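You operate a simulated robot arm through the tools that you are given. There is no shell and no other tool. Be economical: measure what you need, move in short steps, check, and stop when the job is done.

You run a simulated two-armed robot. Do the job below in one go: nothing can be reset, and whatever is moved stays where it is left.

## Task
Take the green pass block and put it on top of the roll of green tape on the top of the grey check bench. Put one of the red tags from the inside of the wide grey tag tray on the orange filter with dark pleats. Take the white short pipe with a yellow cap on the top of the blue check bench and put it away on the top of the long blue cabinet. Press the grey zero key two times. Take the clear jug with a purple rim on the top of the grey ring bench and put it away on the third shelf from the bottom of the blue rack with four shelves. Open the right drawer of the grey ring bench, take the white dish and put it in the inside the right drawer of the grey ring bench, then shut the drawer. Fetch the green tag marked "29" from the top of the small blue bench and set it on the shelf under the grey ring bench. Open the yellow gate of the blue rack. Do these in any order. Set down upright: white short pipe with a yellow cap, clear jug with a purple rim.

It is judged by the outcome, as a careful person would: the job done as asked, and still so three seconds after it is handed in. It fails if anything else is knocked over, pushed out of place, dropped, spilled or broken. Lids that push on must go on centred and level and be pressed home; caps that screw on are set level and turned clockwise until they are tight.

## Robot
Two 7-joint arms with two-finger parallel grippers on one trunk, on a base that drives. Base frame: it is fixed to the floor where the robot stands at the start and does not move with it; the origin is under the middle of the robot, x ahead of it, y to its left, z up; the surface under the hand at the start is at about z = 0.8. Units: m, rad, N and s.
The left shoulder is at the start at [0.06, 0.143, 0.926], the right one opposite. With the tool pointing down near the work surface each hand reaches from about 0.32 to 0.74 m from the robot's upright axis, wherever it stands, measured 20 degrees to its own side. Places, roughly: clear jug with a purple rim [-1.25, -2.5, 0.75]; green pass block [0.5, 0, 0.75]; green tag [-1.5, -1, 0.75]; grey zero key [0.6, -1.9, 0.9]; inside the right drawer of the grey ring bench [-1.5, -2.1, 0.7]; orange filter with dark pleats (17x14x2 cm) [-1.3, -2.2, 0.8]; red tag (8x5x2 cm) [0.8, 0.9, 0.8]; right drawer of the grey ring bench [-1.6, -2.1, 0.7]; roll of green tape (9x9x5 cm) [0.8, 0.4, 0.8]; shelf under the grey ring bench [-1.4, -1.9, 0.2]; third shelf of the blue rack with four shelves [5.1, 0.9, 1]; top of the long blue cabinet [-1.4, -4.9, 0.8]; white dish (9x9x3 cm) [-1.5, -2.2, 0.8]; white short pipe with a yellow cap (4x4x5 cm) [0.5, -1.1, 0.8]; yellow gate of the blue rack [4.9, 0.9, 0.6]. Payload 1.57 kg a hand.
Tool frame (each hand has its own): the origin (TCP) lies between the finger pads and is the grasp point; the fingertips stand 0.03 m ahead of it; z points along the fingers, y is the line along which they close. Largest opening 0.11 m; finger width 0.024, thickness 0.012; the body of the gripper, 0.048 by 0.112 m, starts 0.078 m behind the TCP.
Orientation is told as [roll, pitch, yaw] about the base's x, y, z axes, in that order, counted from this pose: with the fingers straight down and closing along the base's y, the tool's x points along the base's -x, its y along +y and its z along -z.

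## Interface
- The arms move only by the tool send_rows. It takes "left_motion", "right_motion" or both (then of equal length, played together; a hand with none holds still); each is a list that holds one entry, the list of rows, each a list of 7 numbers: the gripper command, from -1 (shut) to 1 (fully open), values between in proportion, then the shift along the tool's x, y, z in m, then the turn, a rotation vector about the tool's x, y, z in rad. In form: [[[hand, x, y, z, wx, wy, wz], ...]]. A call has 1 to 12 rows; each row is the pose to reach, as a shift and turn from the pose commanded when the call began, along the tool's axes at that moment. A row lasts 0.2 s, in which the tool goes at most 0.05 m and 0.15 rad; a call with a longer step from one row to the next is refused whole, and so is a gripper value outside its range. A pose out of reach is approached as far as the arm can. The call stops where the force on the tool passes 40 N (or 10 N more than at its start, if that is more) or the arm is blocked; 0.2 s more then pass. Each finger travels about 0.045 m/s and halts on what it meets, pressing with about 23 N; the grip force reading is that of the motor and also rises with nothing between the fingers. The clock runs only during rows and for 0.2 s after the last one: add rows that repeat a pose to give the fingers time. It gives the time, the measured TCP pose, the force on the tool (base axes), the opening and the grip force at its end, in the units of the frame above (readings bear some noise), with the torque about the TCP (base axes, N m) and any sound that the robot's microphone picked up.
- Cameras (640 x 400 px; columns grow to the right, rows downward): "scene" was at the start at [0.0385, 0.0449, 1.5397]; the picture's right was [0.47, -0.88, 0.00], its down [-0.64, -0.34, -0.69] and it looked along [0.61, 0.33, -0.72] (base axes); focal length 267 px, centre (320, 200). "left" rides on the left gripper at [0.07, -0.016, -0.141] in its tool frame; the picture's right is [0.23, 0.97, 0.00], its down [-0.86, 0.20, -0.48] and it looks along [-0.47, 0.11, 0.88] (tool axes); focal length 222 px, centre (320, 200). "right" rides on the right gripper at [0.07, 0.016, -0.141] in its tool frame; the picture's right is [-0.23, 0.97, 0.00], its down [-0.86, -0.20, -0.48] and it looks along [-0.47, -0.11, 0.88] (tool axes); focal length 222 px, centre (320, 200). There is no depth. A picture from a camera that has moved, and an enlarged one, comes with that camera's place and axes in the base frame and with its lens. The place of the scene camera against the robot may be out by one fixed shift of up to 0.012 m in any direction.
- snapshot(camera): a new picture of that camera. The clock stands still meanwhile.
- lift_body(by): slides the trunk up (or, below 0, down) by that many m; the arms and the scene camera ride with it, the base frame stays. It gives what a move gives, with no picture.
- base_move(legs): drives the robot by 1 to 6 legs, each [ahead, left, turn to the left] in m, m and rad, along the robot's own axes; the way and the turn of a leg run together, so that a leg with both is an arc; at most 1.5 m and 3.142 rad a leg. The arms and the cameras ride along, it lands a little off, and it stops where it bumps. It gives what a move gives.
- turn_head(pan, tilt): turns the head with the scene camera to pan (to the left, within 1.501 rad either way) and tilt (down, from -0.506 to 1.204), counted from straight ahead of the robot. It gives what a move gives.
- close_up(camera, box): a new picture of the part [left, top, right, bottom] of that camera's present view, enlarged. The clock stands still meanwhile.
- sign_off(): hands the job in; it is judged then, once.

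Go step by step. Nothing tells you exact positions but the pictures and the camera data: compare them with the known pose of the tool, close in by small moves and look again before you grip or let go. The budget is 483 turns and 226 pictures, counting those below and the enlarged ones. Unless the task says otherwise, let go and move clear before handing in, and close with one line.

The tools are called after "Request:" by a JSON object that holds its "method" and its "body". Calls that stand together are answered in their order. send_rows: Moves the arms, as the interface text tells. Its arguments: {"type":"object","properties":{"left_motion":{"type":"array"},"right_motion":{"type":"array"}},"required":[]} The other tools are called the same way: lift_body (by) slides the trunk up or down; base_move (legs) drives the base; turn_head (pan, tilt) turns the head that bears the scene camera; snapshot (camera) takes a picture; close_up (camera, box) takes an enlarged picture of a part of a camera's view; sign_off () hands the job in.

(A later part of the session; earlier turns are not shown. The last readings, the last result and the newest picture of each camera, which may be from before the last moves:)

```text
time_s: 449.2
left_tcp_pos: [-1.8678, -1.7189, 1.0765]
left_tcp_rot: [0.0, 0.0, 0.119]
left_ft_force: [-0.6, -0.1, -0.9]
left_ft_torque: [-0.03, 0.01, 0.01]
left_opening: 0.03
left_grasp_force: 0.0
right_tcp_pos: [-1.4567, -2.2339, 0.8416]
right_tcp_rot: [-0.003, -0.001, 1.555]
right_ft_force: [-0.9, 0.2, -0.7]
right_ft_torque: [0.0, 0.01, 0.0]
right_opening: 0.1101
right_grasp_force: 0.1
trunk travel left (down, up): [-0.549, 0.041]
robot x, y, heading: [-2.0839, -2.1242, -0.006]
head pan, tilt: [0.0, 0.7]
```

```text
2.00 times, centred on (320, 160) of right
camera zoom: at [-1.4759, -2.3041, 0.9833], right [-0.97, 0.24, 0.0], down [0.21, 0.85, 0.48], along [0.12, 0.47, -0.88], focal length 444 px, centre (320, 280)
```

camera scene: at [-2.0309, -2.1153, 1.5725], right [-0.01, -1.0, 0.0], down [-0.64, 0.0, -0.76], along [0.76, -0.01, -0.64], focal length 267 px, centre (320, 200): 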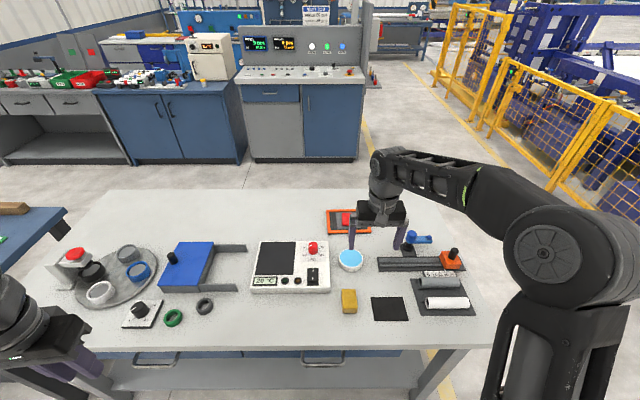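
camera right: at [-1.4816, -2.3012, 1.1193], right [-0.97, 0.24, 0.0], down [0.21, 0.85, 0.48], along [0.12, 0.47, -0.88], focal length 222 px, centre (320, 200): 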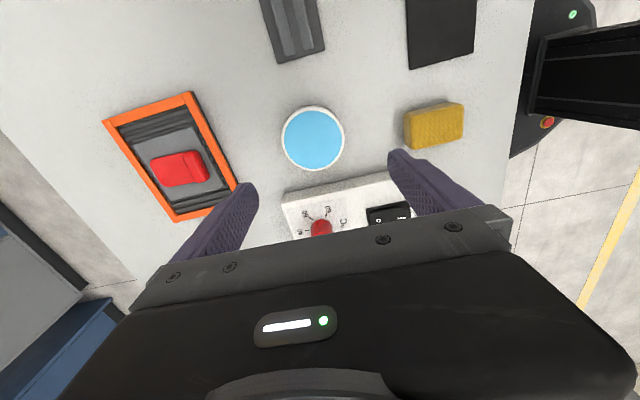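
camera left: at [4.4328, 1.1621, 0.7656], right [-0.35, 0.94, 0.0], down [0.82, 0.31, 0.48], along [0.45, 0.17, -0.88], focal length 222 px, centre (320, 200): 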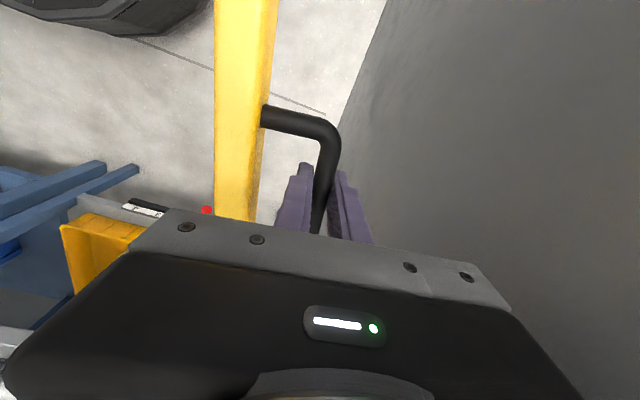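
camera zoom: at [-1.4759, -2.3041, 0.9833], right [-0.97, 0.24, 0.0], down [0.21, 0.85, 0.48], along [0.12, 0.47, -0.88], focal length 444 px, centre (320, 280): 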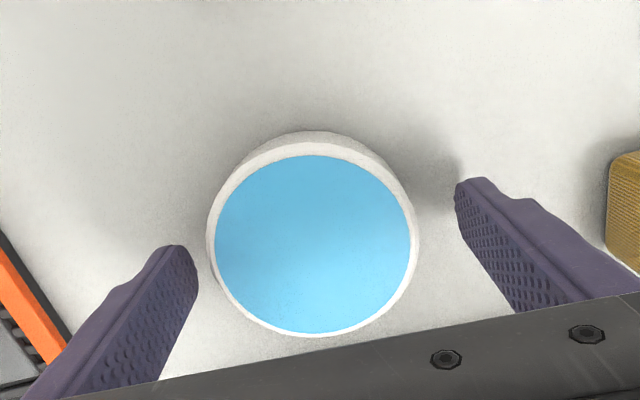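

Request:
{"method": "send_rows", "body": {"right_motion": [[[1, 0.007, 0, 0.002, 0, 0, 0], [1, 0.007, 0, 0.004, 0, 0, 0], [0.7, 0.007, 0, 0.004, 0, 0, 0], [0.5, 0.007, 0, 0.004, 0, 0, 0], [-1, 0.007, 0, 0.004, 0, 0, 0], [-1, 0.007, 0, 0.004, 0, 0, 0], [-1, 0.007, 0, 0.004, 0, 0, 0]]]}}

Request:
{"method": "send_rows", "body": {"right_motion": [[[-1, 0, 0, -0.006, 0, 0, 0], [-1, 0, 0, -0.015, 0, 0, 0], [-1, 0, 0, -0.027, 0, 0, 0], [-1, 0, 0, -0.04, 0, 0, 0], [-1, 0, 0, -0.05, 0, 0, 0]]]}}

Request:
{"method": "close_up", "body": {"camera": "right", "box": [160, 60, 480, 260]}}

```text
time_s: 450.8
left_tcp_pos: [-1.868, -1.7203, 1.076]
left_tcp_rot: [-0.001, 0.0, 0.119]
left_ft_force: [-0.1, 1.0, -0.6]
left_ft_torque: [0.0, 0.02, -0.01]
left_opening: 0.0303
left_grasp_force: 0.1
right_tcp_pos: [-1.4567, -2.242, 0.838]
right_tcp_rot: [-0.003, 0.0, 1.553]
right_ft_force: [1.5, -1.2, 0.1]
right_ft_torque: [0.02, -0.01, -0.03]
right_opening: 0.0835
right_grasp_force: 23.1
trunk travel left (down, up): [-0.549, 0.041]
robot x, y, heading: [-2.0819, -2.1192, -0.006]
head pan, tilt: [0.0, 0.7]
```

```text
time_s: 452.0
left_tcp_pos: [-1.8673, -1.7198, 1.0746]
left_tcp_rot: [0.001, 0.001, 0.119]
left_ft_force: [-0.6, -0.4, 0.5]
left_ft_torque: [0.0, 0.01, -0.04]
left_opening: 0.0302
left_grasp_force: 0.0
right_tcp_pos: [-1.4575, -2.2418, 0.8889]
right_tcp_rot: [-0.002, -0.002, 1.555]
right_ft_force: [0.8, -0.5, -4.7]
right_ft_torque: [-0.03, 0.0, 0.02]
right_opening: 0.0834
right_grasp_force: 22.7
trunk travel left (down, up): [-0.549, 0.041]
robot x, y, heading: [-2.0857, -2.1197, -0.008]
head pan, tilt: [0.0, 0.7]
```

```text
2.00 times, centred on (320, 160) of right
camera zoom: at [-1.4764, -2.3114, 1.0301], right [-0.97, 0.24, 0.0], down [0.21, 0.85, 0.48], along [0.12, 0.47, -0.88], focal length 444 px, centre (320, 280)
```

zoom: 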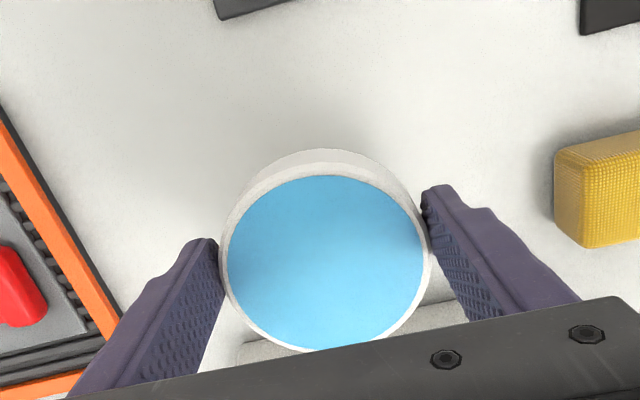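

Dish held level. Raising it and pulling it back, then repositioning for the drawer.

Request:
{"method": "send_rows", "body": {"right_motion": [[[-1, 0, 0, -0.02, 0, 0, 0], [-1, 0, 0, -0.05, 0, 0, 0], [-1, 0, 0, -0.08, 0, 0, 0], [-1, 0, 0, -0.11, 0, 0, 0], [-1, 0.005, 0.02, -0.13, 0, 0, 0], [-1, 0.015, 0.05, -0.14, 0, 0, 0], [-1, 0.025, 0.08, -0.14, 0, 0, 0], [-1, 0.035, 0.11, -0.14, 0, 0, 0], [-1, 0.045, 0.14, -0.14, 0, 0, 0], [-1, 0.055, 0.17, -0.14, 0, 0, 0], [-1, 0.065, 0.2, -0.14, 0, 0, 0], [-1, 0.07, 0.22, -0.14, 0, 0, 0]]]}}

Request:
{"method": "base_move", "body": {"legs": [[-0.25, -0.18, 0]]}}

Request:
{"method": "turn_head", "body": {"pan": 0.2, "tilt": 0.85}}

Request:
{"method": "snapshot", "body": {"camera": "scene"}}

```text
time_s: 454.6
left_tcp_pos: [-1.8681, -1.7199, 1.0751]
left_tcp_rot: [0.001, 0.0, 0.119]
left_ft_force: [0.2, 0.1, 0.2]
left_ft_torque: [-0.01, -0.05, 0.0]
left_opening: 0.0302
left_grasp_force: 0.0
right_tcp_pos: [-1.6803, -2.3083, 1.0276]
right_tcp_rot: [-0.001, 0.0, 1.554]
right_ft_force: [0.0, -0.5, -4.4]
right_ft_torque: [-0.06, 0.0, 0.01]
right_opening: 0.0833
right_grasp_force: 23.5
trunk travel left (down, up): [-0.549, 0.041]
robot x, y, heading: [-2.0853, -2.1231, -0.008]
head pan, tilt: [0.0, 0.7]
```

```text
time_s: 456.7
left_tcp_pos: [-2.118, -1.8992, 1.0769]
left_tcp_rot: [-0.001, 0.0, 0.119]
left_ft_force: [0.1, 0.1, 0.1]
left_ft_torque: [0.03, -0.02, -0.01]
left_opening: 0.0302
left_grasp_force: 0.1
right_tcp_pos: [-1.9289, -2.486, 1.0271]
right_tcp_rot: [-0.003, -0.001, 1.556]
right_ft_force: [-0.8, 0.3, -3.9]
right_ft_torque: [-0.04, -0.01, 0.0]
right_opening: 0.0834
right_grasp_force: 23.0
trunk travel left (down, up): [-0.549, 0.041]
robot x, y, heading: [-2.3354, -2.3024, -0.004]
head pan, tilt: [0.0, 0.7]
```

```text
time_s: 457.4
left_tcp_pos: [-2.1171, -1.8985, 1.0754]
left_tcp_rot: [-0.001, -0.001, 0.118]
left_ft_force: [-0.1, 0.0, 0.9]
left_ft_torque: [-0.01, -0.03, -0.03]
left_opening: 0.0304
left_grasp_force: 0.3
right_tcp_pos: [-1.9295, -2.486, 1.0275]
right_tcp_rot: [-0.002, -0.003, 1.556]
right_ft_force: [-0.6, 0.0, -4.9]
right_ft_torque: [-0.01, 0.01, -0.03]
right_opening: 0.0835
right_grasp_force: 23.4
trunk travel left (down, up): [-0.549, 0.041]
robot x, y, heading: [-2.3355, -2.3011, -0.007]
head pan, tilt: [0.201, 0.85]
```

```text
96 pictures are left
camera scene: at [-2.2896, -2.278, 1.5603], right [0.19, -0.98, 0.0], down [-0.74, -0.14, -0.66], along [0.65, 0.13, -0.75], focal length 267 px, centre (320, 200)
```

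scene: 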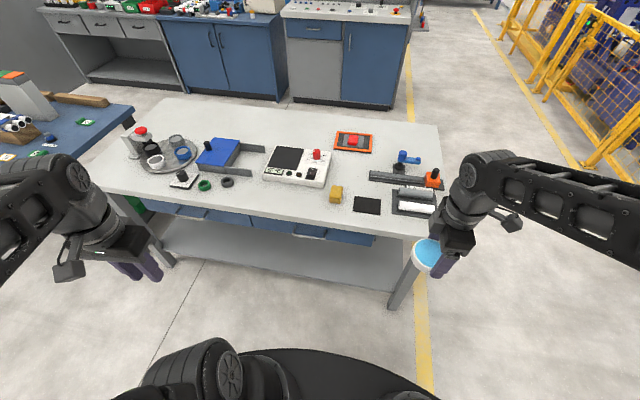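

Lowering the trunk to work at drawer height and to see the drawer better.

Request:
{"method": "lift_body", "body": {"by": -0.28}}

Request:
{"method": "turn_head", "body": {"pan": 0.2, "tilt": 0.7}}

Request:
{"method": "snapshot", "body": {"camera": "scene"}}

```text
time_s: 460.2
left_tcp_pos: [-2.1166, -1.8978, 0.7964]
left_tcp_rot: [0.001, -0.001, 0.119]
left_ft_force: [0.2, -0.7, 0.2]
left_ft_torque: [0.0, 0.01, -0.01]
left_opening: 0.0302
left_grasp_force: 0.0
right_tcp_pos: [-1.9291, -2.4862, 0.7476]
right_tcp_rot: [-0.002, -0.002, 1.555]
right_ft_force: [0.2, 0.3, -4.6]
right_ft_torque: [-0.05, 0.03, 0.0]
right_opening: 0.0838
right_grasp_force: 22.9
trunk travel left (down, up): [-0.269, 0.321]
robot x, y, heading: [-2.3314, -2.2996, -0.007]
head pan, tilt: [0.201, 0.85]
```

```text
time_s: 460.9
left_tcp_pos: [-2.117, -1.8981, 0.796]
left_tcp_rot: [0.0, 0.001, 0.118]
left_ft_force: [-0.1, -0.4, -0.3]
left_ft_torque: [-0.01, 0.03, -0.01]
left_opening: 0.0303
left_grasp_force: 0.0
right_tcp_pos: [-1.9287, -2.4856, 0.7486]
right_tcp_rot: [-0.002, -0.002, 1.554]
right_ft_force: [0.3, -0.5, -4.7]
right_ft_torque: [-0.01, -0.02, -0.03]
right_opening: 0.0834
right_grasp_force: 22.9
trunk travel left (down, up): [-0.269, 0.321]
robot x, y, heading: [-2.3327, -2.2967, -0.005]
head pan, tilt: [0.201, 0.7]
```

```text
95 pictures are left
camera scene: at [-2.2832, -2.2766, 1.2925], right [0.19, -0.98, 0.0], down [-0.63, -0.12, -0.76], along [0.75, 0.15, -0.64], focal length 267 px, centre (320, 200)
```

scene: 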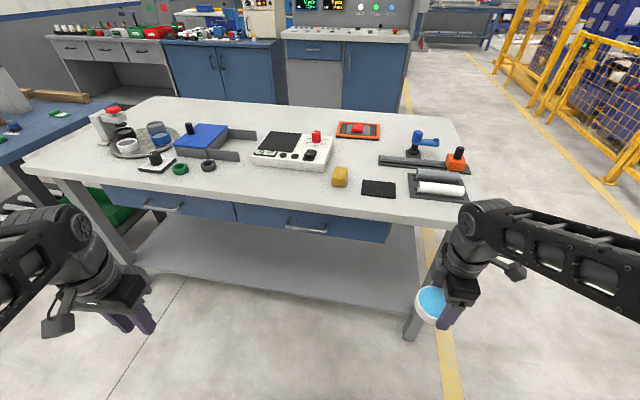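

Request:
{"method": "close_up", "body": {"camera": "scene", "box": [220, 180, 400, 292]}}

```text
3.56 times, centred on (310, 236) of scene
camera zoom: at [-2.2832, -2.2766, 1.2925], right [0.19, -0.98, 0.0], down [-0.63, -0.12, -0.76], along [0.75, 0.15, -0.64], focal length 950 px, centre (356, 72)
```

zoom: 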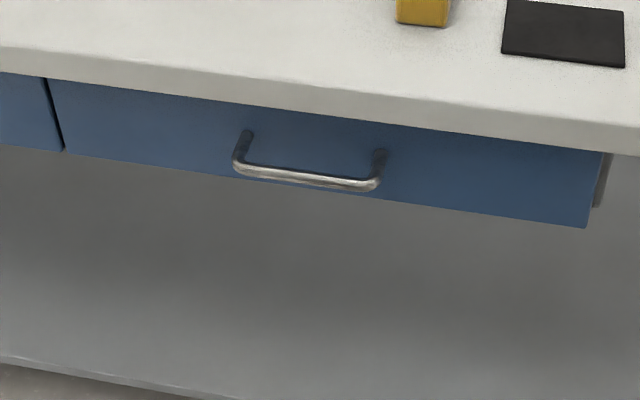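

Handle bar triangulated at (-1.77, -2.132, 0.73). I'll orient the left hand horizontally with vertical closing: first yaw, then tilt forward.

Request:
{"method": "send_rows", "body": {"left_motion": [[[0, -0.015, -0.023, 0, 0, 0, -0.132], [0, -0.03, -0.046, 0, 0, 0, -0.264], [0, -0.046, -0.069, 0, 0, 0, -0.396], [0, -0.062, -0.092, 0, 0, 0, -0.528], [0, -0.078, -0.115, 0, 0, 0, -0.66], [0, -0.094, -0.138, 0, 0, 0, -0.792], [0, -0.11, -0.161, 0, 0, 0, -0.924], [0, -0.126, -0.184, 0, 0, 0, -1.056], [0, -0.142, -0.207, 0, 0, 0, -1.188], [0, -0.158, -0.23, 0, 0, 0, -1.32], [0, -0.171, -0.254, 0, 0, 0, -1.453]]]}}

Request:
{"method": "send_rows", "body": {"left_motion": [[[0, 0, 0, 0, 0.135, 0, 0], [0, 0, 0, 0, 0.27, 0, 0], [0, 0, 0, 0, 0.405, 0, 0], [0, 0, 0, 0, 0.54, 0, 0], [0, 0, 0, 0, 0.675, 0, 0], [0, 0, 0, 0, 0.81, 0, 0], [0, 0, 0, 0, 0.945, 0, 0], [0, 0, 0, 0, 1.08, 0, 0], [0, 0, 0, 0, 1.215, 0, 0], [0, 0, 0, 0, 1.35, 0, 0], [0, 0, 0, 0, 1.42, 0, 0]]]}}

Request:
{"method": "snapshot", "body": {"camera": "scene"}}

Request:
{"method": "snapshot", "body": {"camera": "left"}}

```text
time_s: 463.4
left_tcp_pos: [-1.9166, -2.1302, 0.7965]
left_tcp_rot: [0.001, 0.0, 1.575]
left_ft_force: [0.1, 0.9, -0.1]
left_ft_torque: [0.0, 0.01, -0.01]
left_opening: 0.0549
left_grasp_force: 0.1
right_tcp_pos: [-1.9279, -2.4867, 0.7479]
right_tcp_rot: [-0.002, -0.001, 1.556]
right_ft_force: [-0.3, -0.7, -4.8]
right_ft_torque: [-0.04, 0.01, -0.02]
right_opening: 0.0835
right_grasp_force: 23.2
trunk travel left (down, up): [-0.269, 0.321]
robot x, y, heading: [-2.3288, -2.3005, -0.006]
head pan, tilt: [0.201, 0.7]
```

```text
time_s: 465.6
left_tcp_pos: [-1.8285, -2.2557, 0.8666]
left_tcp_rot: [-1.329, 0.261, 1.353]
left_ft_force: [-0.4, 0.4, 0.3]
left_ft_torque: [-0.01, 0.02, 0.03]
left_opening: 0.0552
left_grasp_force: 0.0
left hand out of reach, approached as far as the arm can: row 6, 7, 8, 9, 10, 11
right_tcp_pos: [-1.9292, -2.4856, 0.7478]
right_tcp_rot: [-0.001, -0.002, 1.554]
right_ft_force: [0.2, 1.2, -5.3]
right_ft_torque: [-0.04, 0.0, 0.01]
right_opening: 0.0834
right_grasp_force: 23.0
trunk travel left (down, up): [-0.269, 0.321]
robot x, y, heading: [-2.3369, -2.2978, -0.006]
head pan, tilt: [0.201, 0.7]
stopped in row 11 (left hand): the arm was blocked; the commanded pose is now the measured one
```

```text
93 pictures are left
camera scene: at [-2.2831, -2.2765, 1.2925], right [0.19, -0.98, 0.0], down [-0.63, -0.12, -0.76], along [0.75, 0.15, -0.64], focal length 267 px, centre (320, 200)
```

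scene: 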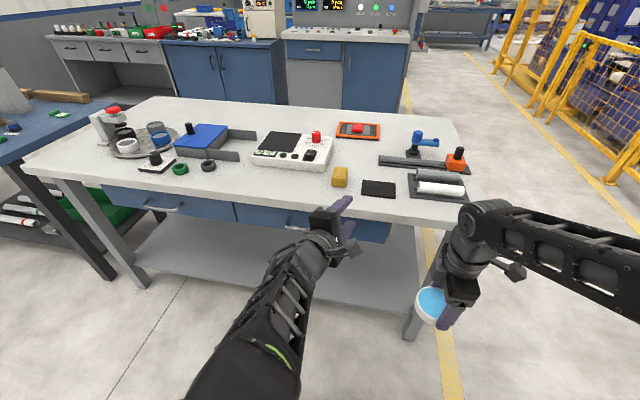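

```text
92 pictures are left
camera left: at [-1.9709, -2.2802, 0.9315], right [-0.33, -0.4, -0.85], down [-0.33, 0.9, -0.3], along [0.89, 0.18, -0.43], focal length 222 px, centre (320, 200)
```

left: 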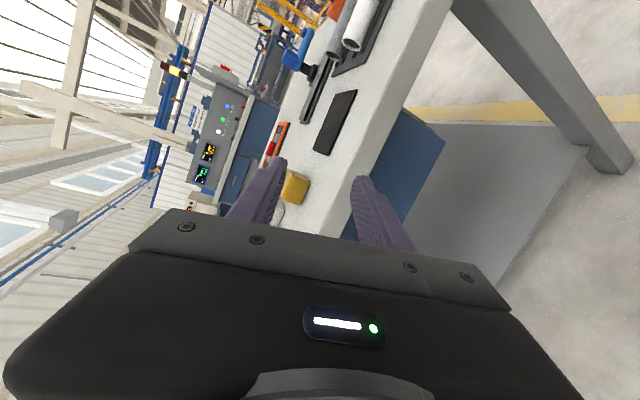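

That orientation hits an arm limit. Instead, a vertical closed finger can hook behind the handle bar (the gap is about 3 cm, and the gripper body stays above the bench top). Restoring the hand to pointing down.

Request:
{"method": "send_rows", "body": {"left_motion": [[[-1, 0, 0, -0.01, -0.13, 0, 0], [-1, 0, 0, -0.02, -0.26, 0, 0], [-1, 0, 0, -0.03, -0.39, 0, 0], [-1, 0, 0, -0.04, -0.52, 0, 0], [-1, 0, 0, -0.05, -0.65, 0, 0], [-1, 0, 0, -0.06, -0.78, 0, 0], [-1, 0, 0, -0.07, -0.91, 0, 0], [-1, 0, 0, -0.08, -1.04, 0, 0], [-1, 0, 0, -0.09, -1.17, 0, 0], [-1, 0, 0, -0.1, -1.3, 0, 0]]]}}

```text
time_s: 467.8
left_tcp_pos: [-1.9218, -2.2279, 0.8894]
left_tcp_rot: [-0.027, 0.259, 1.354]
left_ft_force: [0.3, -0.3, -0.3]
left_ft_torque: [0.01, 0.0, 0.01]
left_opening: 0.0
left_grasp_force: 21.4
right_tcp_pos: [-1.9283, -2.4856, 0.7478]
right_tcp_rot: [-0.001, -0.001, 1.555]
right_ft_force: [0.4, -0.5, -4.8]
right_ft_torque: [-0.03, -0.02, 0.02]
right_opening: 0.0835
right_grasp_force: 23.1
trunk travel left (down, up): [-0.269, 0.321]
robot x, y, heading: [-2.3358, -2.2998, -0.005]
head pan, tilt: [0.201, 0.7]
```

Request:
{"method": "send_rows", "body": {"left_motion": [[[-1, 0, 0, 0, -0.013, -0.13, 0], [-1, 0, 0, 0, -0.027, -0.259, 0]]]}}

Request:
{"method": "send_rows", "body": {"left_motion": [[[-1, -0.01, -0.004, -0.004, 0, 0, 0.135], [-1, -0.02, -0.008, -0.008, 0, 0, 0.27], [-1, -0.03, -0.012, -0.012, 0, 0, 0.406], [-1, -0.04, -0.016, -0.016, 0, 0, 0.541], [-1, -0.052, -0.02, -0.02, 0, 0, 0.677], [-1, -0.064, -0.024, -0.024, 0, 0, 0.812], [-1, -0.075, -0.028, -0.028, 0, 0, 0.948], [-1, -0.086, -0.031, -0.032, 0, 0, 1.083], [-1, -0.097, -0.035, -0.036, 0, 0, 1.218], [-1, -0.107, -0.038, -0.04, 0, 0, 1.354]]]}}

Request:
{"method": "snapshot", "body": {"camera": "left"}}

```text
time_s: 468.4
left_tcp_pos: [-1.9518, -2.2119, 0.8738]
left_tcp_rot: [-0.014, 0.128, 1.357]
left_ft_force: [-1.2, 0.2, 0.7]
left_ft_torque: [0.01, -0.03, -0.01]
left_opening: 0.0001
left_grasp_force: 21.3
left hand out of reach, approached as far as the arm can: row 1, 2
right_tcp_pos: [-1.9293, -2.4864, 0.7478]
right_tcp_rot: [-0.002, -0.001, 1.553]
right_ft_force: [0.5, -0.3, -4.9]
right_ft_torque: [-0.07, -0.01, 0.0]
right_opening: 0.0834
right_grasp_force: 23.0
trunk travel left (down, up): [-0.269, 0.321]
robot x, y, heading: [-2.3331, -2.2983, -0.006]
head pan, tilt: [0.201, 0.7]
```

```text
time_s: 470.6
left_tcp_pos: [-1.8877, -2.1125, 0.8904]
left_tcp_rot: [-0.216, -0.023, 0.158]
left_ft_force: [-0.2, -0.2, -0.2]
left_ft_torque: [-0.02, -0.05, 0.01]
left_opening: 0.0
left_grasp_force: 21.5
left hand out of reach, approached as far as the arm can: row 2, 3, 4, 5, 6, 7, 8, 9, 10
right_tcp_pos: [-1.9287, -2.4853, 0.748]
right_tcp_rot: [-0.004, -0.002, 1.554]
right_ft_force: [0.9, -0.3, -5.4]
right_ft_torque: [0.0, -0.05, -0.02]
right_opening: 0.0837
right_grasp_force: 23.3
trunk travel left (down, up): [-0.269, 0.321]
robot x, y, heading: [-2.3337, -2.305, -0.01]
head pan, tilt: [0.201, 0.7]
```

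```text
91 pictures are left
camera left: at [-1.9647, -2.1103, 1.0292], right [-0.37, 0.9, -0.21], down [0.79, 0.43, 0.44], along [0.49, 0.0, -0.87], focal length 222 px, centre (320, 200)
```

left: 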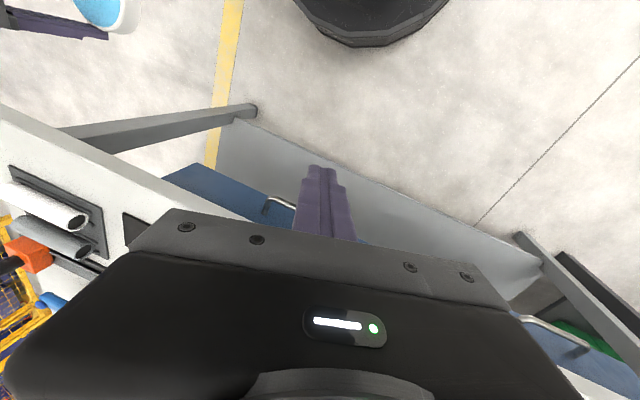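

Request:
{"method": "lift_body", "body": {"by": 0.12}}

Request:
{"method": "send_rows", "body": {"left_motion": [[[-1, 0, 0, 0.02, -0.1, 0.02, 0.08], [-1, 0, 0, 0.04, -0.216, 0.023, 0.15], [-1, 0, 0, 0.07, -0.216, 0.023, 0.158]]]}}

Request:
{"method": "snapshot", "body": {"camera": "left"}}

```text
time_s: 472.1
left_tcp_pos: [-1.8883, -2.1141, 1.0105]
left_tcp_rot: [-0.214, -0.021, 0.159]
left_ft_force: [1.3, 0.1, -0.4]
left_ft_torque: [-0.01, 0.01, -0.02]
left_opening: 0.0
left_grasp_force: 21.7
right_tcp_pos: [-1.9292, -2.4863, 0.8675]
right_tcp_rot: [-0.001, -0.002, 1.553]
right_ft_force: [0.2, 0.6, -5.2]
right_ft_torque: [-0.04, 0.0, -0.01]
right_opening: 0.0834
right_grasp_force: 23.3
trunk travel left (down, up): [-0.389, 0.201]
robot x, y, heading: [-2.3335, -2.3032, -0.004]
head pan, tilt: [0.201, 0.7]
```

```text
time_s: 472.9
left_tcp_pos: [-1.884, -2.1282, 0.9404]
left_tcp_rot: [0.005, -0.016, 0.0]
left_ft_force: [0.4, -0.5, -0.1]
left_ft_torque: [-0.01, -0.01, 0.03]
left_opening: 0.0001
left_grasp_force: 21.1
right_tcp_pos: [-1.9285, -2.4857, 0.8667]
right_tcp_rot: [-0.003, 0.0, 1.556]
right_ft_force: [0.4, 0.2, -6.1]
right_ft_torque: [-0.05, 0.0, 0.01]
right_opening: 0.0835
right_grasp_force: 23.3
trunk travel left (down, up): [-0.389, 0.201]
robot x, y, heading: [-2.336, -2.2987, -0.013]
head pan, tilt: [0.201, 0.7]
```

```text
90 pictures are left
camera left: at [-1.9571, -2.1455, 1.0798], right [-0.23, 0.97, 0.0], down [0.85, 0.2, 0.49], along [0.48, 0.11, -0.87], focal length 222 px, centre (320, 200)
```

left: 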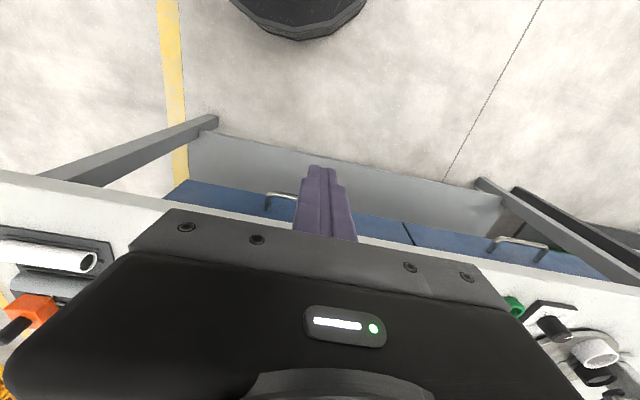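

Request:
{"method": "send_rows", "body": {"left_motion": [[[-1, -0.02, 0.03, 0.02, 0, 0.016, 0], [-1, -0.03, 0.06, 0.04, 0, 0.016, 0], [-1, -0.03, 0.09, 0.06, 0, 0.016, 0], [-1, -0.03, 0.11, 0.08, 0, 0.016, 0]]]}}

Request:
{"method": "close_up", "body": {"camera": "left", "box": [160, 100, 400, 250]}}

Request:
{"method": "close_up", "body": {"camera": "scene", "box": [220, 150, 400, 262]}}

```text
time_s: 473.9
left_tcp_pos: [-1.853, -2.0158, 0.8622]
left_tcp_rot: [0.004, -0.001, -0.002]
left_ft_force: [0.4, -0.3, 0.0]
left_ft_torque: [-0.01, -0.01, -0.02]
left_opening: 0.0
left_grasp_force: 21.2
right_tcp_pos: [-1.9286, -2.4864, 0.867]
right_tcp_rot: [-0.003, -0.002, 1.554]
right_ft_force: [-0.1, 0.8, -5.2]
right_ft_torque: [-0.06, 0.0, 0.0]
right_opening: 0.0833
right_grasp_force: 23.4
trunk travel left (down, up): [-0.389, 0.201]
robot x, y, heading: [-2.3369, -2.3008, -0.004]
head pan, tilt: [0.201, 0.7]
```

```text
2.67 times, centred on (280, 175) of left
camera zoom: at [-1.9238, -2.0344, 1.0021], right [-0.23, 0.97, 0.0], down [0.86, 0.2, 0.48], along [0.47, 0.11, -0.88], focal length 592 px, centre (427, 267)
```

zoom: 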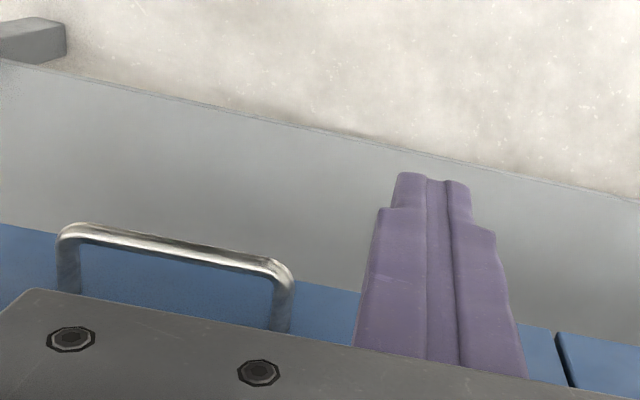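

```text
3.56 times, centred on (310, 206) of scene
camera zoom: at [-2.2828, -2.2765, 1.4125], right [0.19, -0.98, 0.0], down [-0.63, -0.12, -0.76], along [0.75, 0.15, -0.64], focal length 950 px, centre (356, 179)
```

zoom: 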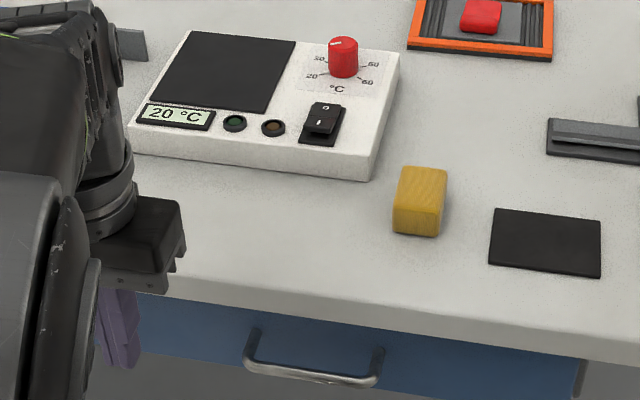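

The gap behind the bar is about 2.5 cm, so I'll grasp the bar across (one finger behind, one in front) as with the gate.

Request:
{"method": "send_rows", "body": {"left_motion": [[[-0.49, -0.004, -0.01, 0, 0, 0, -0.143], [-0.49, -0.01, -0.02, 0, 0, 0, -0.286], [-0.49, -0.018, -0.03, 0, 0, 0, -0.429], [-0.49, -0.026, -0.04, 0, 0, 0, -0.571], [-0.49, -0.034, -0.05, 0, 0, 0, -0.714], [-0.49, -0.042, -0.06, 0, 0, 0, -0.857], [-0.49, -0.052, -0.07, 0, 0, 0, -1.0], [-0.49, -0.062, -0.08, 0, 0, 0, -1.143], [-0.49, -0.072, -0.09, 0, 0, 0, -1.286], [-0.49, -0.082, -0.1, 0, 0, 0, -1.429], [-0.49, -0.09, -0.112, 0.0, 0, 0, -1.569]]]}}

Request:
{"method": "close_up", "body": {"camera": "left", "box": [200, 80, 440, 230]}}

Request:
{"method": "close_up", "body": {"camera": "scene", "box": [220, 170, 400, 282]}}

```text
time_s: 476.3
left_tcp_pos: [-1.7614, -2.1302, 0.8613]
left_tcp_rot: [0.001, -0.005, 1.569]
left_ft_force: [0.7, 0.7, -0.4]
left_ft_torque: [-0.01, -0.02, -0.03]
left_opening: 0.0282
left_grasp_force: 0.1
right_tcp_pos: [-1.9286, -2.4862, 0.8681]
right_tcp_rot: [-0.001, -0.001, 1.554]
right_ft_force: [0.3, 0.1, -4.8]
right_ft_torque: [-0.06, 0.05, 0.0]
right_opening: 0.0837
right_grasp_force: 23.6
trunk travel left (down, up): [-0.389, 0.201]
robot x, y, heading: [-2.3351, -2.3012, -0.015]
head pan, tilt: [0.201, 0.7]
```

```text
2.67 times, centred on (320, 155) of left
camera zoom: at [-1.7476, -2.2007, 1.0015], right [-0.97, -0.23, 0.0], down [-0.2, 0.85, 0.48], along [-0.11, 0.47, -0.88], focal length 592 px, centre (320, 320)
```

zoom: 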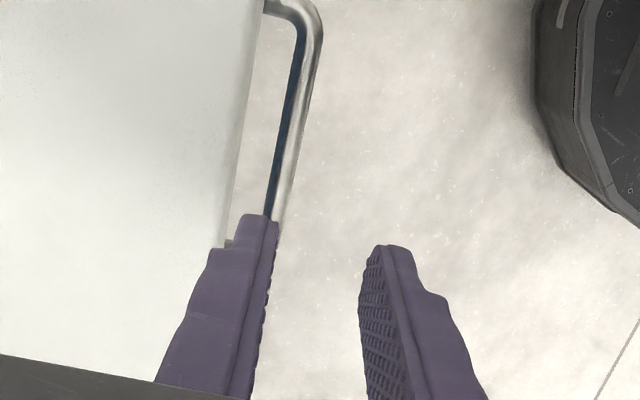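

```text
3.56 times, centred on (310, 226) of scene
camera zoom: at [-2.2829, -2.2769, 1.4125], right [0.19, -0.98, 0.0], down [-0.63, -0.12, -0.76], along [0.75, 0.15, -0.64], focal length 950 px, centre (356, 108)
```

zoom: 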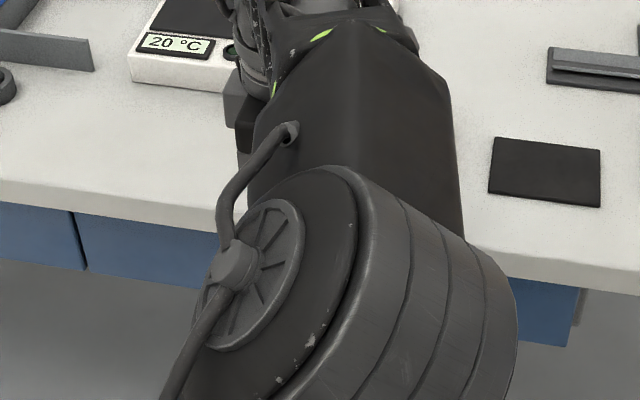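

The gap is too tight for a vertical finger, so I'll tilt the hand 0.5 rad forward; the finger can then slide over the bar and behind it under the bench edge.

Request:
{"method": "send_rows", "body": {"left_motion": [[[-0.6, 0, 0.01, 0, 0.125, 0, 0], [-0.6, 0, 0.02, 0.01, 0.25, 0, 0], [-0.6, 0, 0.025, 0.03, 0.375, 0, 0], [-0.6, 0, 0.025, 0.05, 0.5, 0, 0], [-0.6, 0, 0.025, 0.065, 0.5, 0, 0]]]}}

Request:
{"method": "close_up", "body": {"camera": "left", "box": [200, 60, 440, 210]}}

```text
time_s: 477.5
left_tcp_pos: [-1.7893, -2.1301, 0.7971]
left_tcp_rot: [-0.498, -0.005, 1.57]
left_ft_force: [-0.2, 0.5, 0.5]
left_ft_torque: [0.02, 0.03, 0.01]
left_opening: 0.022
left_grasp_force: 0.0
right_tcp_pos: [-1.9288, -2.4881, 0.8676]
right_tcp_rot: [-0.001, -0.001, 1.555]
right_ft_force: [0.6, -0.8, -5.8]
right_ft_torque: [-0.07, 0.0, -0.04]
right_opening: 0.0834
right_grasp_force: 23.1
trunk travel left (down, up): [-0.389, 0.201]
robot x, y, heading: [-2.3374, -2.2984, -0.009]
head pan, tilt: [0.201, 0.7]
```

```text
2.67 times, centred on (320, 135) of left
camera zoom: at [-1.8436, -2.2005, 0.9268], right [-0.86, -0.22, -0.47], down [-0.4, 0.85, 0.33], along [0.33, 0.47, -0.82], focal length 592 px, centre (320, 373)
```

zoom: 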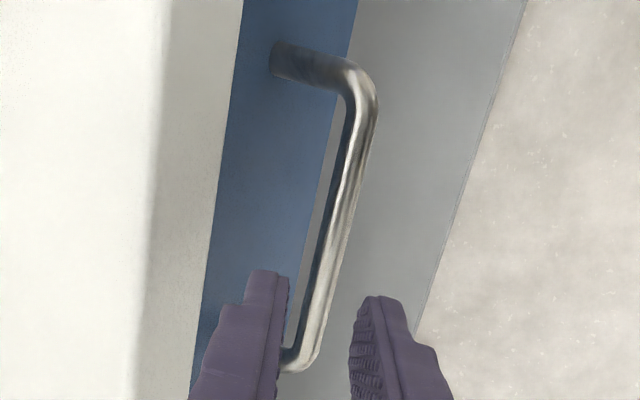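

The handle bar lies right along the finger axis. Advancing along the tool axis.

Request:
{"method": "send_rows", "body": {"left_motion": [[[-0.6, 0, 0.001, 0.015, 0, 0, 0], [-0.6, 0, 0.002, 0.03, 0, 0, 0], [-0.6, 0, 0.002, 0.045, 0, 0, 0], [-0.6, 0, 0.002, 0.055, 0, 0, 0]]]}}

Request:
{"method": "close_up", "body": {"camera": "left", "box": [200, 60, 440, 210]}}

```text
time_s: 478.5
left_tcp_pos: [-1.7634, -2.1289, 0.7479]
left_tcp_rot: [-0.499, -0.006, 1.568]
left_ft_force: [0.2, 0.2, -0.2]
left_ft_torque: [-0.01, -0.01, 0.0]
left_opening: 0.0221
left_grasp_force: 0.1
right_tcp_pos: [-1.9283, -2.4869, 0.868]
right_tcp_rot: [-0.001, -0.002, 1.556]
right_ft_force: [-0.2, 0.2, -4.9]
right_ft_torque: [-0.03, 0.08, -0.03]
right_opening: 0.0835
right_grasp_force: 22.7
trunk travel left (down, up): [-0.389, 0.201]
robot x, y, heading: [-2.3368, -2.2988, -0.005]
head pan, tilt: [0.201, 0.7]
```

```text
2.67 times, centred on (320, 135) of left
camera zoom: at [-1.8181, -2.2002, 0.8775], right [-0.86, -0.22, -0.47], down [-0.4, 0.85, 0.33], along [0.33, 0.47, -0.82], focal length 592 px, centre (320, 373)
```

zoom: 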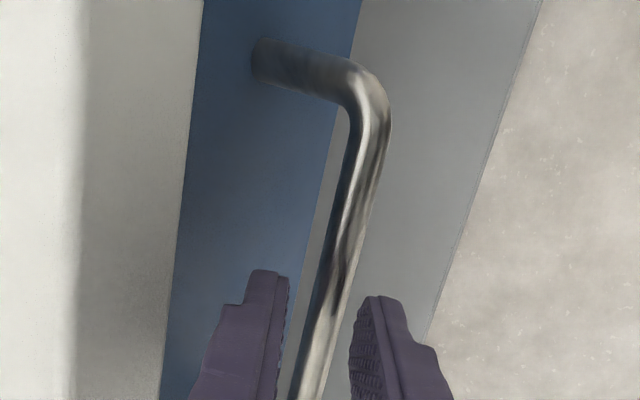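

Request:
{"method": "send_rows", "body": {"left_motion": [[[-0.6, 0, 0, 0.006, 0, 0, 0], [-0.6, 0, 0, 0.012, 0, 0, 0], [-1, 0, 0, 0.012, 0, 0, 0], [-1, 0, 0, 0.012, 0, 0, 0], [-1, 0, 0, 0.012, 0, 0, 0]]]}}

Request:
{"method": "close_up", "body": {"camera": "left", "box": [200, 60, 440, 210]}}

```text
time_s: 479.7
left_tcp_pos: [-1.7596, -2.1293, 0.7371]
left_tcp_rot: [-0.495, -0.002, 1.568]
left_ft_force: [-10.0, -1.2, -8.3]
left_ft_torque: [-0.25, 0.42, 0.7]
left_opening: 0.0117
left_grasp_force: 29.5
right_tcp_pos: [-1.9293, -2.4859, 0.868]
right_tcp_rot: [-0.001, 0.0, 1.556]
right_ft_force: [0.4, 0.1, -4.9]
right_ft_torque: [-0.02, -0.02, 0.01]
right_opening: 0.0833
right_grasp_force: 22.8
trunk travel left (down, up): [-0.389, 0.201]
robot x, y, heading: [-2.3331, -2.2996, -0.006]
head pan, tilt: [0.201, 0.7]
```

```text
2.67 times, centred on (320, 135) of left
camera zoom: at [-1.8135, -2.1997, 0.8662], right [-0.86, -0.22, -0.46], down [-0.4, 0.85, 0.33], along [0.32, 0.47, -0.82], focal length 592 px, centre (320, 373)
```

zoom: 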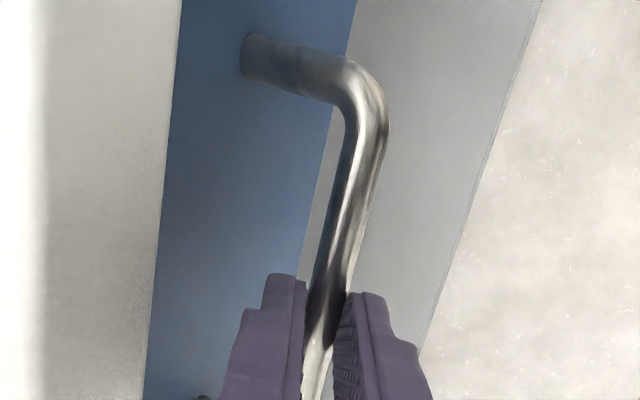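

Handle gripped. Pulling the drawer out by driving backward gently.

Request:
{"method": "base_move", "body": {"legs": [[-0.08, 0, 0]]}}

Request:
{"method": "base_move", "body": {"legs": [[-0.18, 0, 0]]}}

Request:
{"method": "turn_head", "body": {"pan": 0.0, "tilt": 0.8}}

Request:
{"method": "snapshot", "body": {"camera": "scene"}}

```text
time_s: 480.7
left_tcp_pos: [-1.8383, -2.1295, 0.7356]
left_tcp_rot: [-0.498, -0.004, 1.567]
left_ft_force: [-1.1, -4.6, -17.4]
left_ft_torque: [-0.85, 0.24, 0.33]
left_opening: 0.012
left_grasp_force: 29.2
right_tcp_pos: [-2.0081, -2.4851, 0.8679]
right_tcp_rot: [-0.001, -0.002, 1.555]
right_ft_force: [-0.5, -0.1, -5.0]
right_ft_torque: [-0.04, -0.01, 0.0]
right_opening: 0.0832
right_grasp_force: 22.3
trunk travel left (down, up): [-0.389, 0.201]
robot x, y, heading: [-2.4151, -2.3006, -0.002]
head pan, tilt: [0.201, 0.7]
```

```text
time_s: 482.2
left_tcp_pos: [-2.0161, -2.1293, 0.7362]
left_tcp_rot: [-0.497, -0.002, 1.568]
left_ft_force: [-0.7, -7.3, -8.7]
left_ft_torque: [-0.78, 0.08, 0.38]
left_opening: 0.012
left_grasp_force: 29.2
right_tcp_pos: [-2.186, -2.4849, 0.8669]
right_tcp_rot: [-0.002, -0.001, 1.555]
right_ft_force: [0.2, -0.8, -5.5]
right_ft_torque: [-0.01, 0.0, 0.01]
right_opening: 0.0834
right_grasp_force: 22.7
trunk travel left (down, up): [-0.389, 0.201]
robot x, y, heading: [-2.59, -2.3004, -0.003]
head pan, tilt: [0.201, 0.7]
```

```text
time_s: 483.0
left_tcp_pos: [-2.0168, -2.129, 0.7348]
left_tcp_rot: [-0.496, 0.0, 1.567]
left_ft_force: [-0.6, -1.6, -2.0]
left_ft_torque: [-0.25, 0.04, 0.71]
left_opening: 0.0121
left_grasp_force: 29.2
right_tcp_pos: [-2.1868, -2.484, 0.8675]
right_tcp_rot: [-0.001, -0.001, 1.553]
right_ft_force: [0.6, 0.1, -4.8]
right_ft_torque: [-0.05, 0.01, 0.0]
right_opening: 0.0832
right_grasp_force: 23.1
trunk travel left (down, up): [-0.389, 0.201]
robot x, y, heading: [-2.5931, -2.2978, -0.007]
head pan, tilt: [0.0, 0.799]
```

```text
82 pictures are left
camera scene: at [-2.5435, -2.2923, 1.4043], right [-0.01, -1.0, 0.0], down [-0.72, 0.0, -0.7], along [0.7, 0.0, -0.72], focal length 267 px, centre (320, 200)
```

scene: 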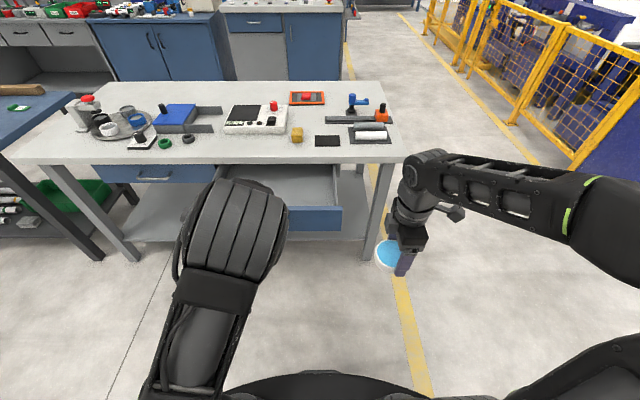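

The drawer is open about 26 cm. Releasing the handle and moving the left arm out of the way.

Request:
{"method": "send_rows", "body": {"left_motion": [[[-0.6, 0, 0, 0, 0, 0, 0], [-0.6, 0, 0, 0, 0, 0, 0], [-0.6, 0, 0, -0.02, 0, 0, 0], [-0.6, 0, 0, -0.05, 0, 0, 0], [-0.6, -0.02, 0, -0.085, 0, 0, 0], [-0.6, -0.06, 0, -0.105, 0, 0, 0], [-0.6, -0.1, 0, -0.115, 0, 0, 0], [-0.6, -0.14, 0, -0.115, 0, 0, 0], [-0.6, -0.18, 0, -0.115, 0, 0, 0], [-0.6, -0.22, 0, -0.115, 0, 0, 0]]]}}

Request:
{"method": "snapshot", "body": {"camera": "scene"}}

```text
time_s: 485.2
left_tcp_pos: [-2.0794, -1.9187, 0.8581]
left_tcp_rot: [-0.494, 0.007, 1.561]
left_ft_force: [-0.6, -0.5, -0.9]
left_ft_torque: [-0.04, -0.04, -0.02]
left_opening: 0.022
left_grasp_force: 0.0
left hand out of reach, approached as far as the arm can: row 10
right_tcp_pos: [-2.1886, -2.4833, 0.8688]
right_tcp_rot: [-0.003, 0.001, 1.555]
right_ft_force: [-1.0, -0.1, -5.3]
right_ft_torque: [-0.04, -0.05, 0.01]
right_opening: 0.0833
right_grasp_force: 22.8
trunk travel left (down, up): [-0.389, 0.201]
robot x, y, heading: [-2.5921, -2.3001, -0.002]
head pan, tilt: [0.0, 0.799]
```

```text
81 pictures are left
camera scene: at [-2.5463, -2.2916, 1.4044], right [-0.01, -1.0, 0.0], down [-0.72, 0.0, -0.7], along [0.7, 0.0, -0.72], focal length 267 px, centre (320, 200)
```

scene: 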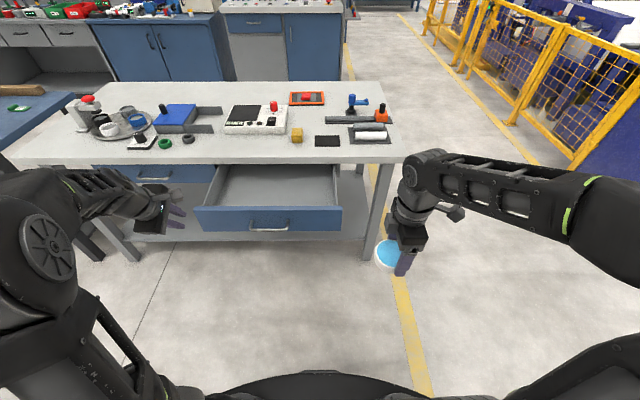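

Drawer interior is clear. Moving so the right hand can place the dish inside.

Request:
{"method": "base_move", "body": {"legs": [[0, 0.3, 0], [0.16, 0, 0]]}}

Request:
{"method": "send_rows", "body": {"right_motion": [[[-1, -0.002, -0.02, 0, 0, 0, 0], [-1, -0.004, -0.045, 0, 0, 0, 0], [-1, -0.006, -0.07, 0, 0, 0, 0], [-1, -0.008, -0.095, 0, 0, 0, 0], [-1, -0.01, -0.12, 0, 0, 0, 0], [-1, -0.012, -0.145, 0, 0, 0, 0], [-1, -0.014, -0.16, 0, 0, 0, 0]]]}}

Request:
{"method": "snapshot", "body": {"camera": "right"}}

Request:
{"method": "snapshot", "body": {"camera": "scene"}}

```text
time_s: 488.2
left_tcp_pos: [-1.9157, -1.6171, 0.8564]
left_tcp_rot: [-0.493, 0.008, 1.559]
left_ft_force: [1.1, 0.7, 0.2]
left_ft_torque: [0.0, -0.02, -0.03]
left_opening: 0.0219
left_grasp_force: 0.1
right_tcp_pos: [-2.0246, -2.1828, 0.8676]
right_tcp_rot: [-0.001, -0.002, 1.553]
right_ft_force: [0.4, 0.0, -3.7]
right_ft_torque: [-0.02, -0.01, 0.01]
right_opening: 0.0836
right_grasp_force: 23.3
trunk travel left (down, up): [-0.389, 0.201]
robot x, y, heading: [-2.4326, -1.9951, -0.003]
head pan, tilt: [0.0, 0.799]
```

```text
time_s: 489.8
left_tcp_pos: [-1.9162, -1.6178, 0.8576]
left_tcp_rot: [-0.492, 0.007, 1.56]
left_ft_force: [-0.2, 0.4, 0.7]
left_ft_torque: [-0.02, -0.02, 0.04]
left_opening: 0.022
left_grasp_force: 0.2
right_tcp_pos: [-1.8658, -2.1716, 0.8674]
right_tcp_rot: [-0.003, -0.002, 1.553]
right_ft_force: [0.2, -1.0, -4.2]
right_ft_torque: [-0.07, 0.0, 0.01]
right_opening: 0.0834
right_grasp_force: 23.1
trunk travel left (down, up): [-0.389, 0.201]
robot x, y, heading: [-2.4302, -1.9962, -0.01]
head pan, tilt: [0.0, 0.799]
```

```text
80 pictures are left
camera right: at [-1.8846, -2.2409, 1.0095], right [-0.97, 0.24, 0.0], down [0.21, 0.85, 0.48], along [0.12, 0.47, -0.88], focal length 222 px, centre (320, 200)
```

right: 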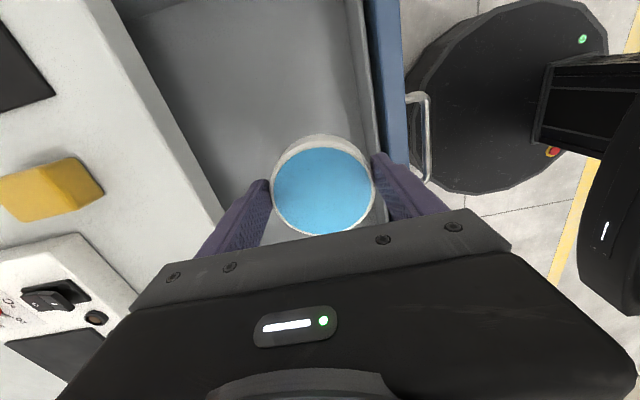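

```text
79 pictures are left
camera scene: at [-2.3822, -1.9895, 1.4043], right [-0.01, -1.0, 0.0], down [-0.72, 0.01, -0.7], along [0.7, 0.0, -0.72], focal length 267 px, centre (320, 200)
```

scene: 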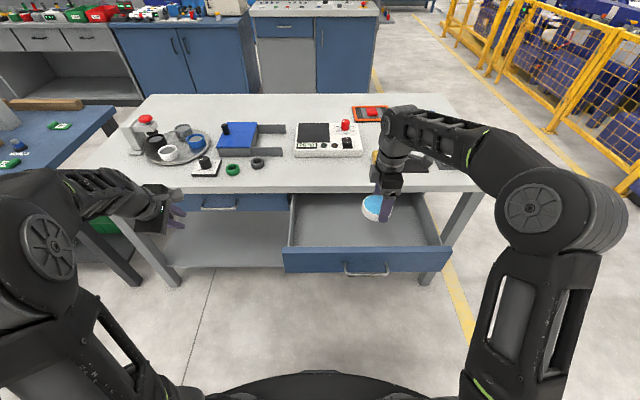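

Shifting 2.5 cm away from the drawer front, then lowering into the drawer.

Request:
{"method": "send_rows", "body": {"right_motion": [[[-1, 0, -0.012, 0, 0, 0, 0], [-1, 0, -0.026, 0.01, 0, 0, 0], [-1, 0, -0.026, 0.035, 0, 0, 0], [-1, 0, -0.026, 0.06, 0, 0, 0], [-1, 0, -0.026, 0.085, 0, 0, 0], [-1, 0, -0.026, 0.11, 0, 0, 0], [-1, 0, -0.026, 0.13, 0, 0, 0], [-1, 0, -0.026, 0.14, 0, 0, 0]]]}}

Request:
{"method": "close_up", "body": {"camera": "scene", "box": [280, 150, 460, 262]}}

```text
time_s: 491.6
left_tcp_pos: [-1.9164, -1.6166, 0.8566]
left_tcp_rot: [-0.491, 0.008, 1.562]
left_ft_force: [0.1, 0.8, -0.2]
left_ft_torque: [0.02, 0.0, 0.01]
left_opening: 0.0221
left_grasp_force: 0.1
right_tcp_pos: [-1.8377, -2.1709, 0.728]
right_tcp_rot: [0.0, -0.003, 1.552]
right_ft_force: [-0.8, 0.4, -4.2]
right_ft_torque: [-0.04, 0.0, 0.01]
right_opening: 0.0833
right_grasp_force: 23.2
trunk travel left (down, up): [-0.389, 0.201]
robot x, y, heading: [-2.4317, -1.9943, -0.008]
head pan, tilt: [0.0, 0.799]
```

```text
3.56 times, centred on (370, 206) of scene
camera zoom: at [-2.3823, -1.9896, 1.4043], right [-0.01, -1.0, 0.0], down [-0.72, 0.01, -0.7], along [0.7, 0.0, -0.72], focal length 950 px, centre (142, 179)
```

zoom: 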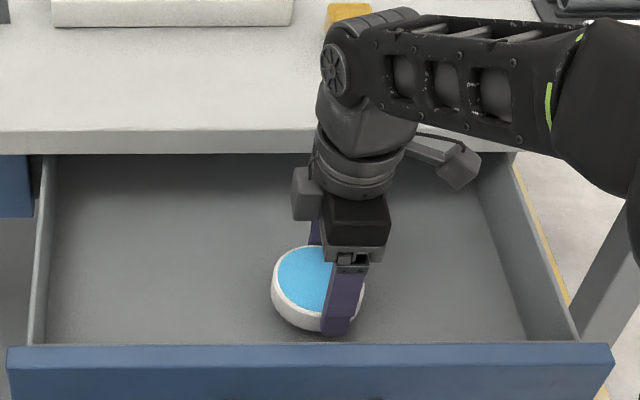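

Request:
{"method": "send_rows", "body": {"right_motion": [[[-1, 0, 0, 0.004, 0, 0, 0], [-1, 0, 0, 0.008, 0, 0, 0], [-1, 0, 0, 0.012, 0, 0, 0]]]}}

Request:
{"method": "send_rows", "body": {"right_motion": [[[-1, 0, 0, 0.003, 0, 0, 0], [-1, 0, 0, 0.006, 0, 0, 0]]]}}

```text
time_s: 492.4
left_tcp_pos: [-1.916, -1.6175, 0.8575]
left_tcp_rot: [-0.492, 0.008, 1.561]
left_ft_force: [0.3, 0.1, -0.1]
left_ft_torque: [0.0, 0.02, 0.0]
left_opening: 0.022
left_grasp_force: 0.0
right_tcp_pos: [-1.8394, -2.1707, 0.7155]
right_tcp_rot: [-0.002, -0.002, 1.554]
right_ft_force: [0.7, -0.1, -4.5]
right_ft_torque: [-0.02, 0.0, 0.01]
right_opening: 0.0836
right_grasp_force: 22.2
trunk travel left (down, up): [-0.389, 0.201]
robot x, y, heading: [-2.4314, -1.9938, -0.008]
head pan, tilt: [0.0, 0.799]
```

```text
time_s: 493.0
left_tcp_pos: [-1.9159, -1.6181, 0.8577]
left_tcp_rot: [-0.492, 0.006, 1.561]
left_ft_force: [0.6, -0.5, 0.0]
left_ft_torque: [0.01, 0.0, -0.03]
left_opening: 0.0221
left_grasp_force: 0.1
right_tcp_pos: [-1.8385, -2.1708, 0.7092]
right_tcp_rot: [-0.002, -0.003, 1.553]
right_ft_force: [-0.4, -0.3, -5.1]
right_ft_torque: [-0.06, -0.03, 0.01]
right_opening: 0.0838
right_grasp_force: 23.2
trunk travel left (down, up): [-0.389, 0.201]
robot x, y, heading: [-2.4306, -1.9961, -0.003]
head pan, tilt: [0.0, 0.799]
```

Request:
{"method": "send_rows", "body": {"right_motion": [[[-1, 0, 0, 0.003, 0, 0, 0], [-1, 0, 0, 0.006, 0, 0, 0], [-1, 0, 0, 0.009, 0, 0, 0]]]}}

Request:
{"method": "close_up", "body": {"camera": "scene", "box": [280, 150, 460, 262]}}

```text
time_s: 493.8
left_tcp_pos: [-1.917, -1.6177, 0.8584]
left_tcp_rot: [-0.495, 0.008, 1.561]
left_ft_force: [-0.3, -0.4, 0.6]
left_ft_torque: [-0.02, 0.01, 0.02]
left_opening: 0.0221
left_grasp_force: 0.1
right_tcp_pos: [-1.8384, -2.171, 0.7031]
right_tcp_rot: [-0.005, -0.001, 1.554]
right_ft_force: [1.0, -0.3, 18.4]
right_ft_torque: [0.16, 0.21, -0.03]
right_opening: 0.0838
right_grasp_force: 23.0
trunk travel left (down, up): [-0.389, 0.201]
robot x, y, heading: [-2.429, -1.9958, -0.005]
head pan, tilt: [0.0, 0.799]
```

```text
3.56 times, centred on (370, 206) of scene
camera zoom: at [-2.384, -1.9891, 1.4046], right [-0.01, -1.0, 0.0], down [-0.72, 0.0, -0.7], along [0.7, -0.01, -0.72], focal length 950 px, centre (142, 179)
```

zoom: 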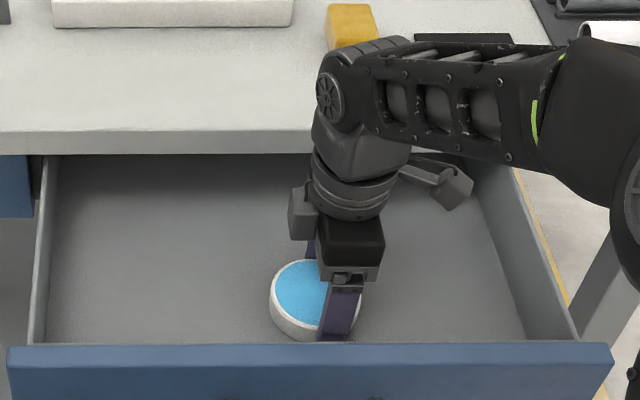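

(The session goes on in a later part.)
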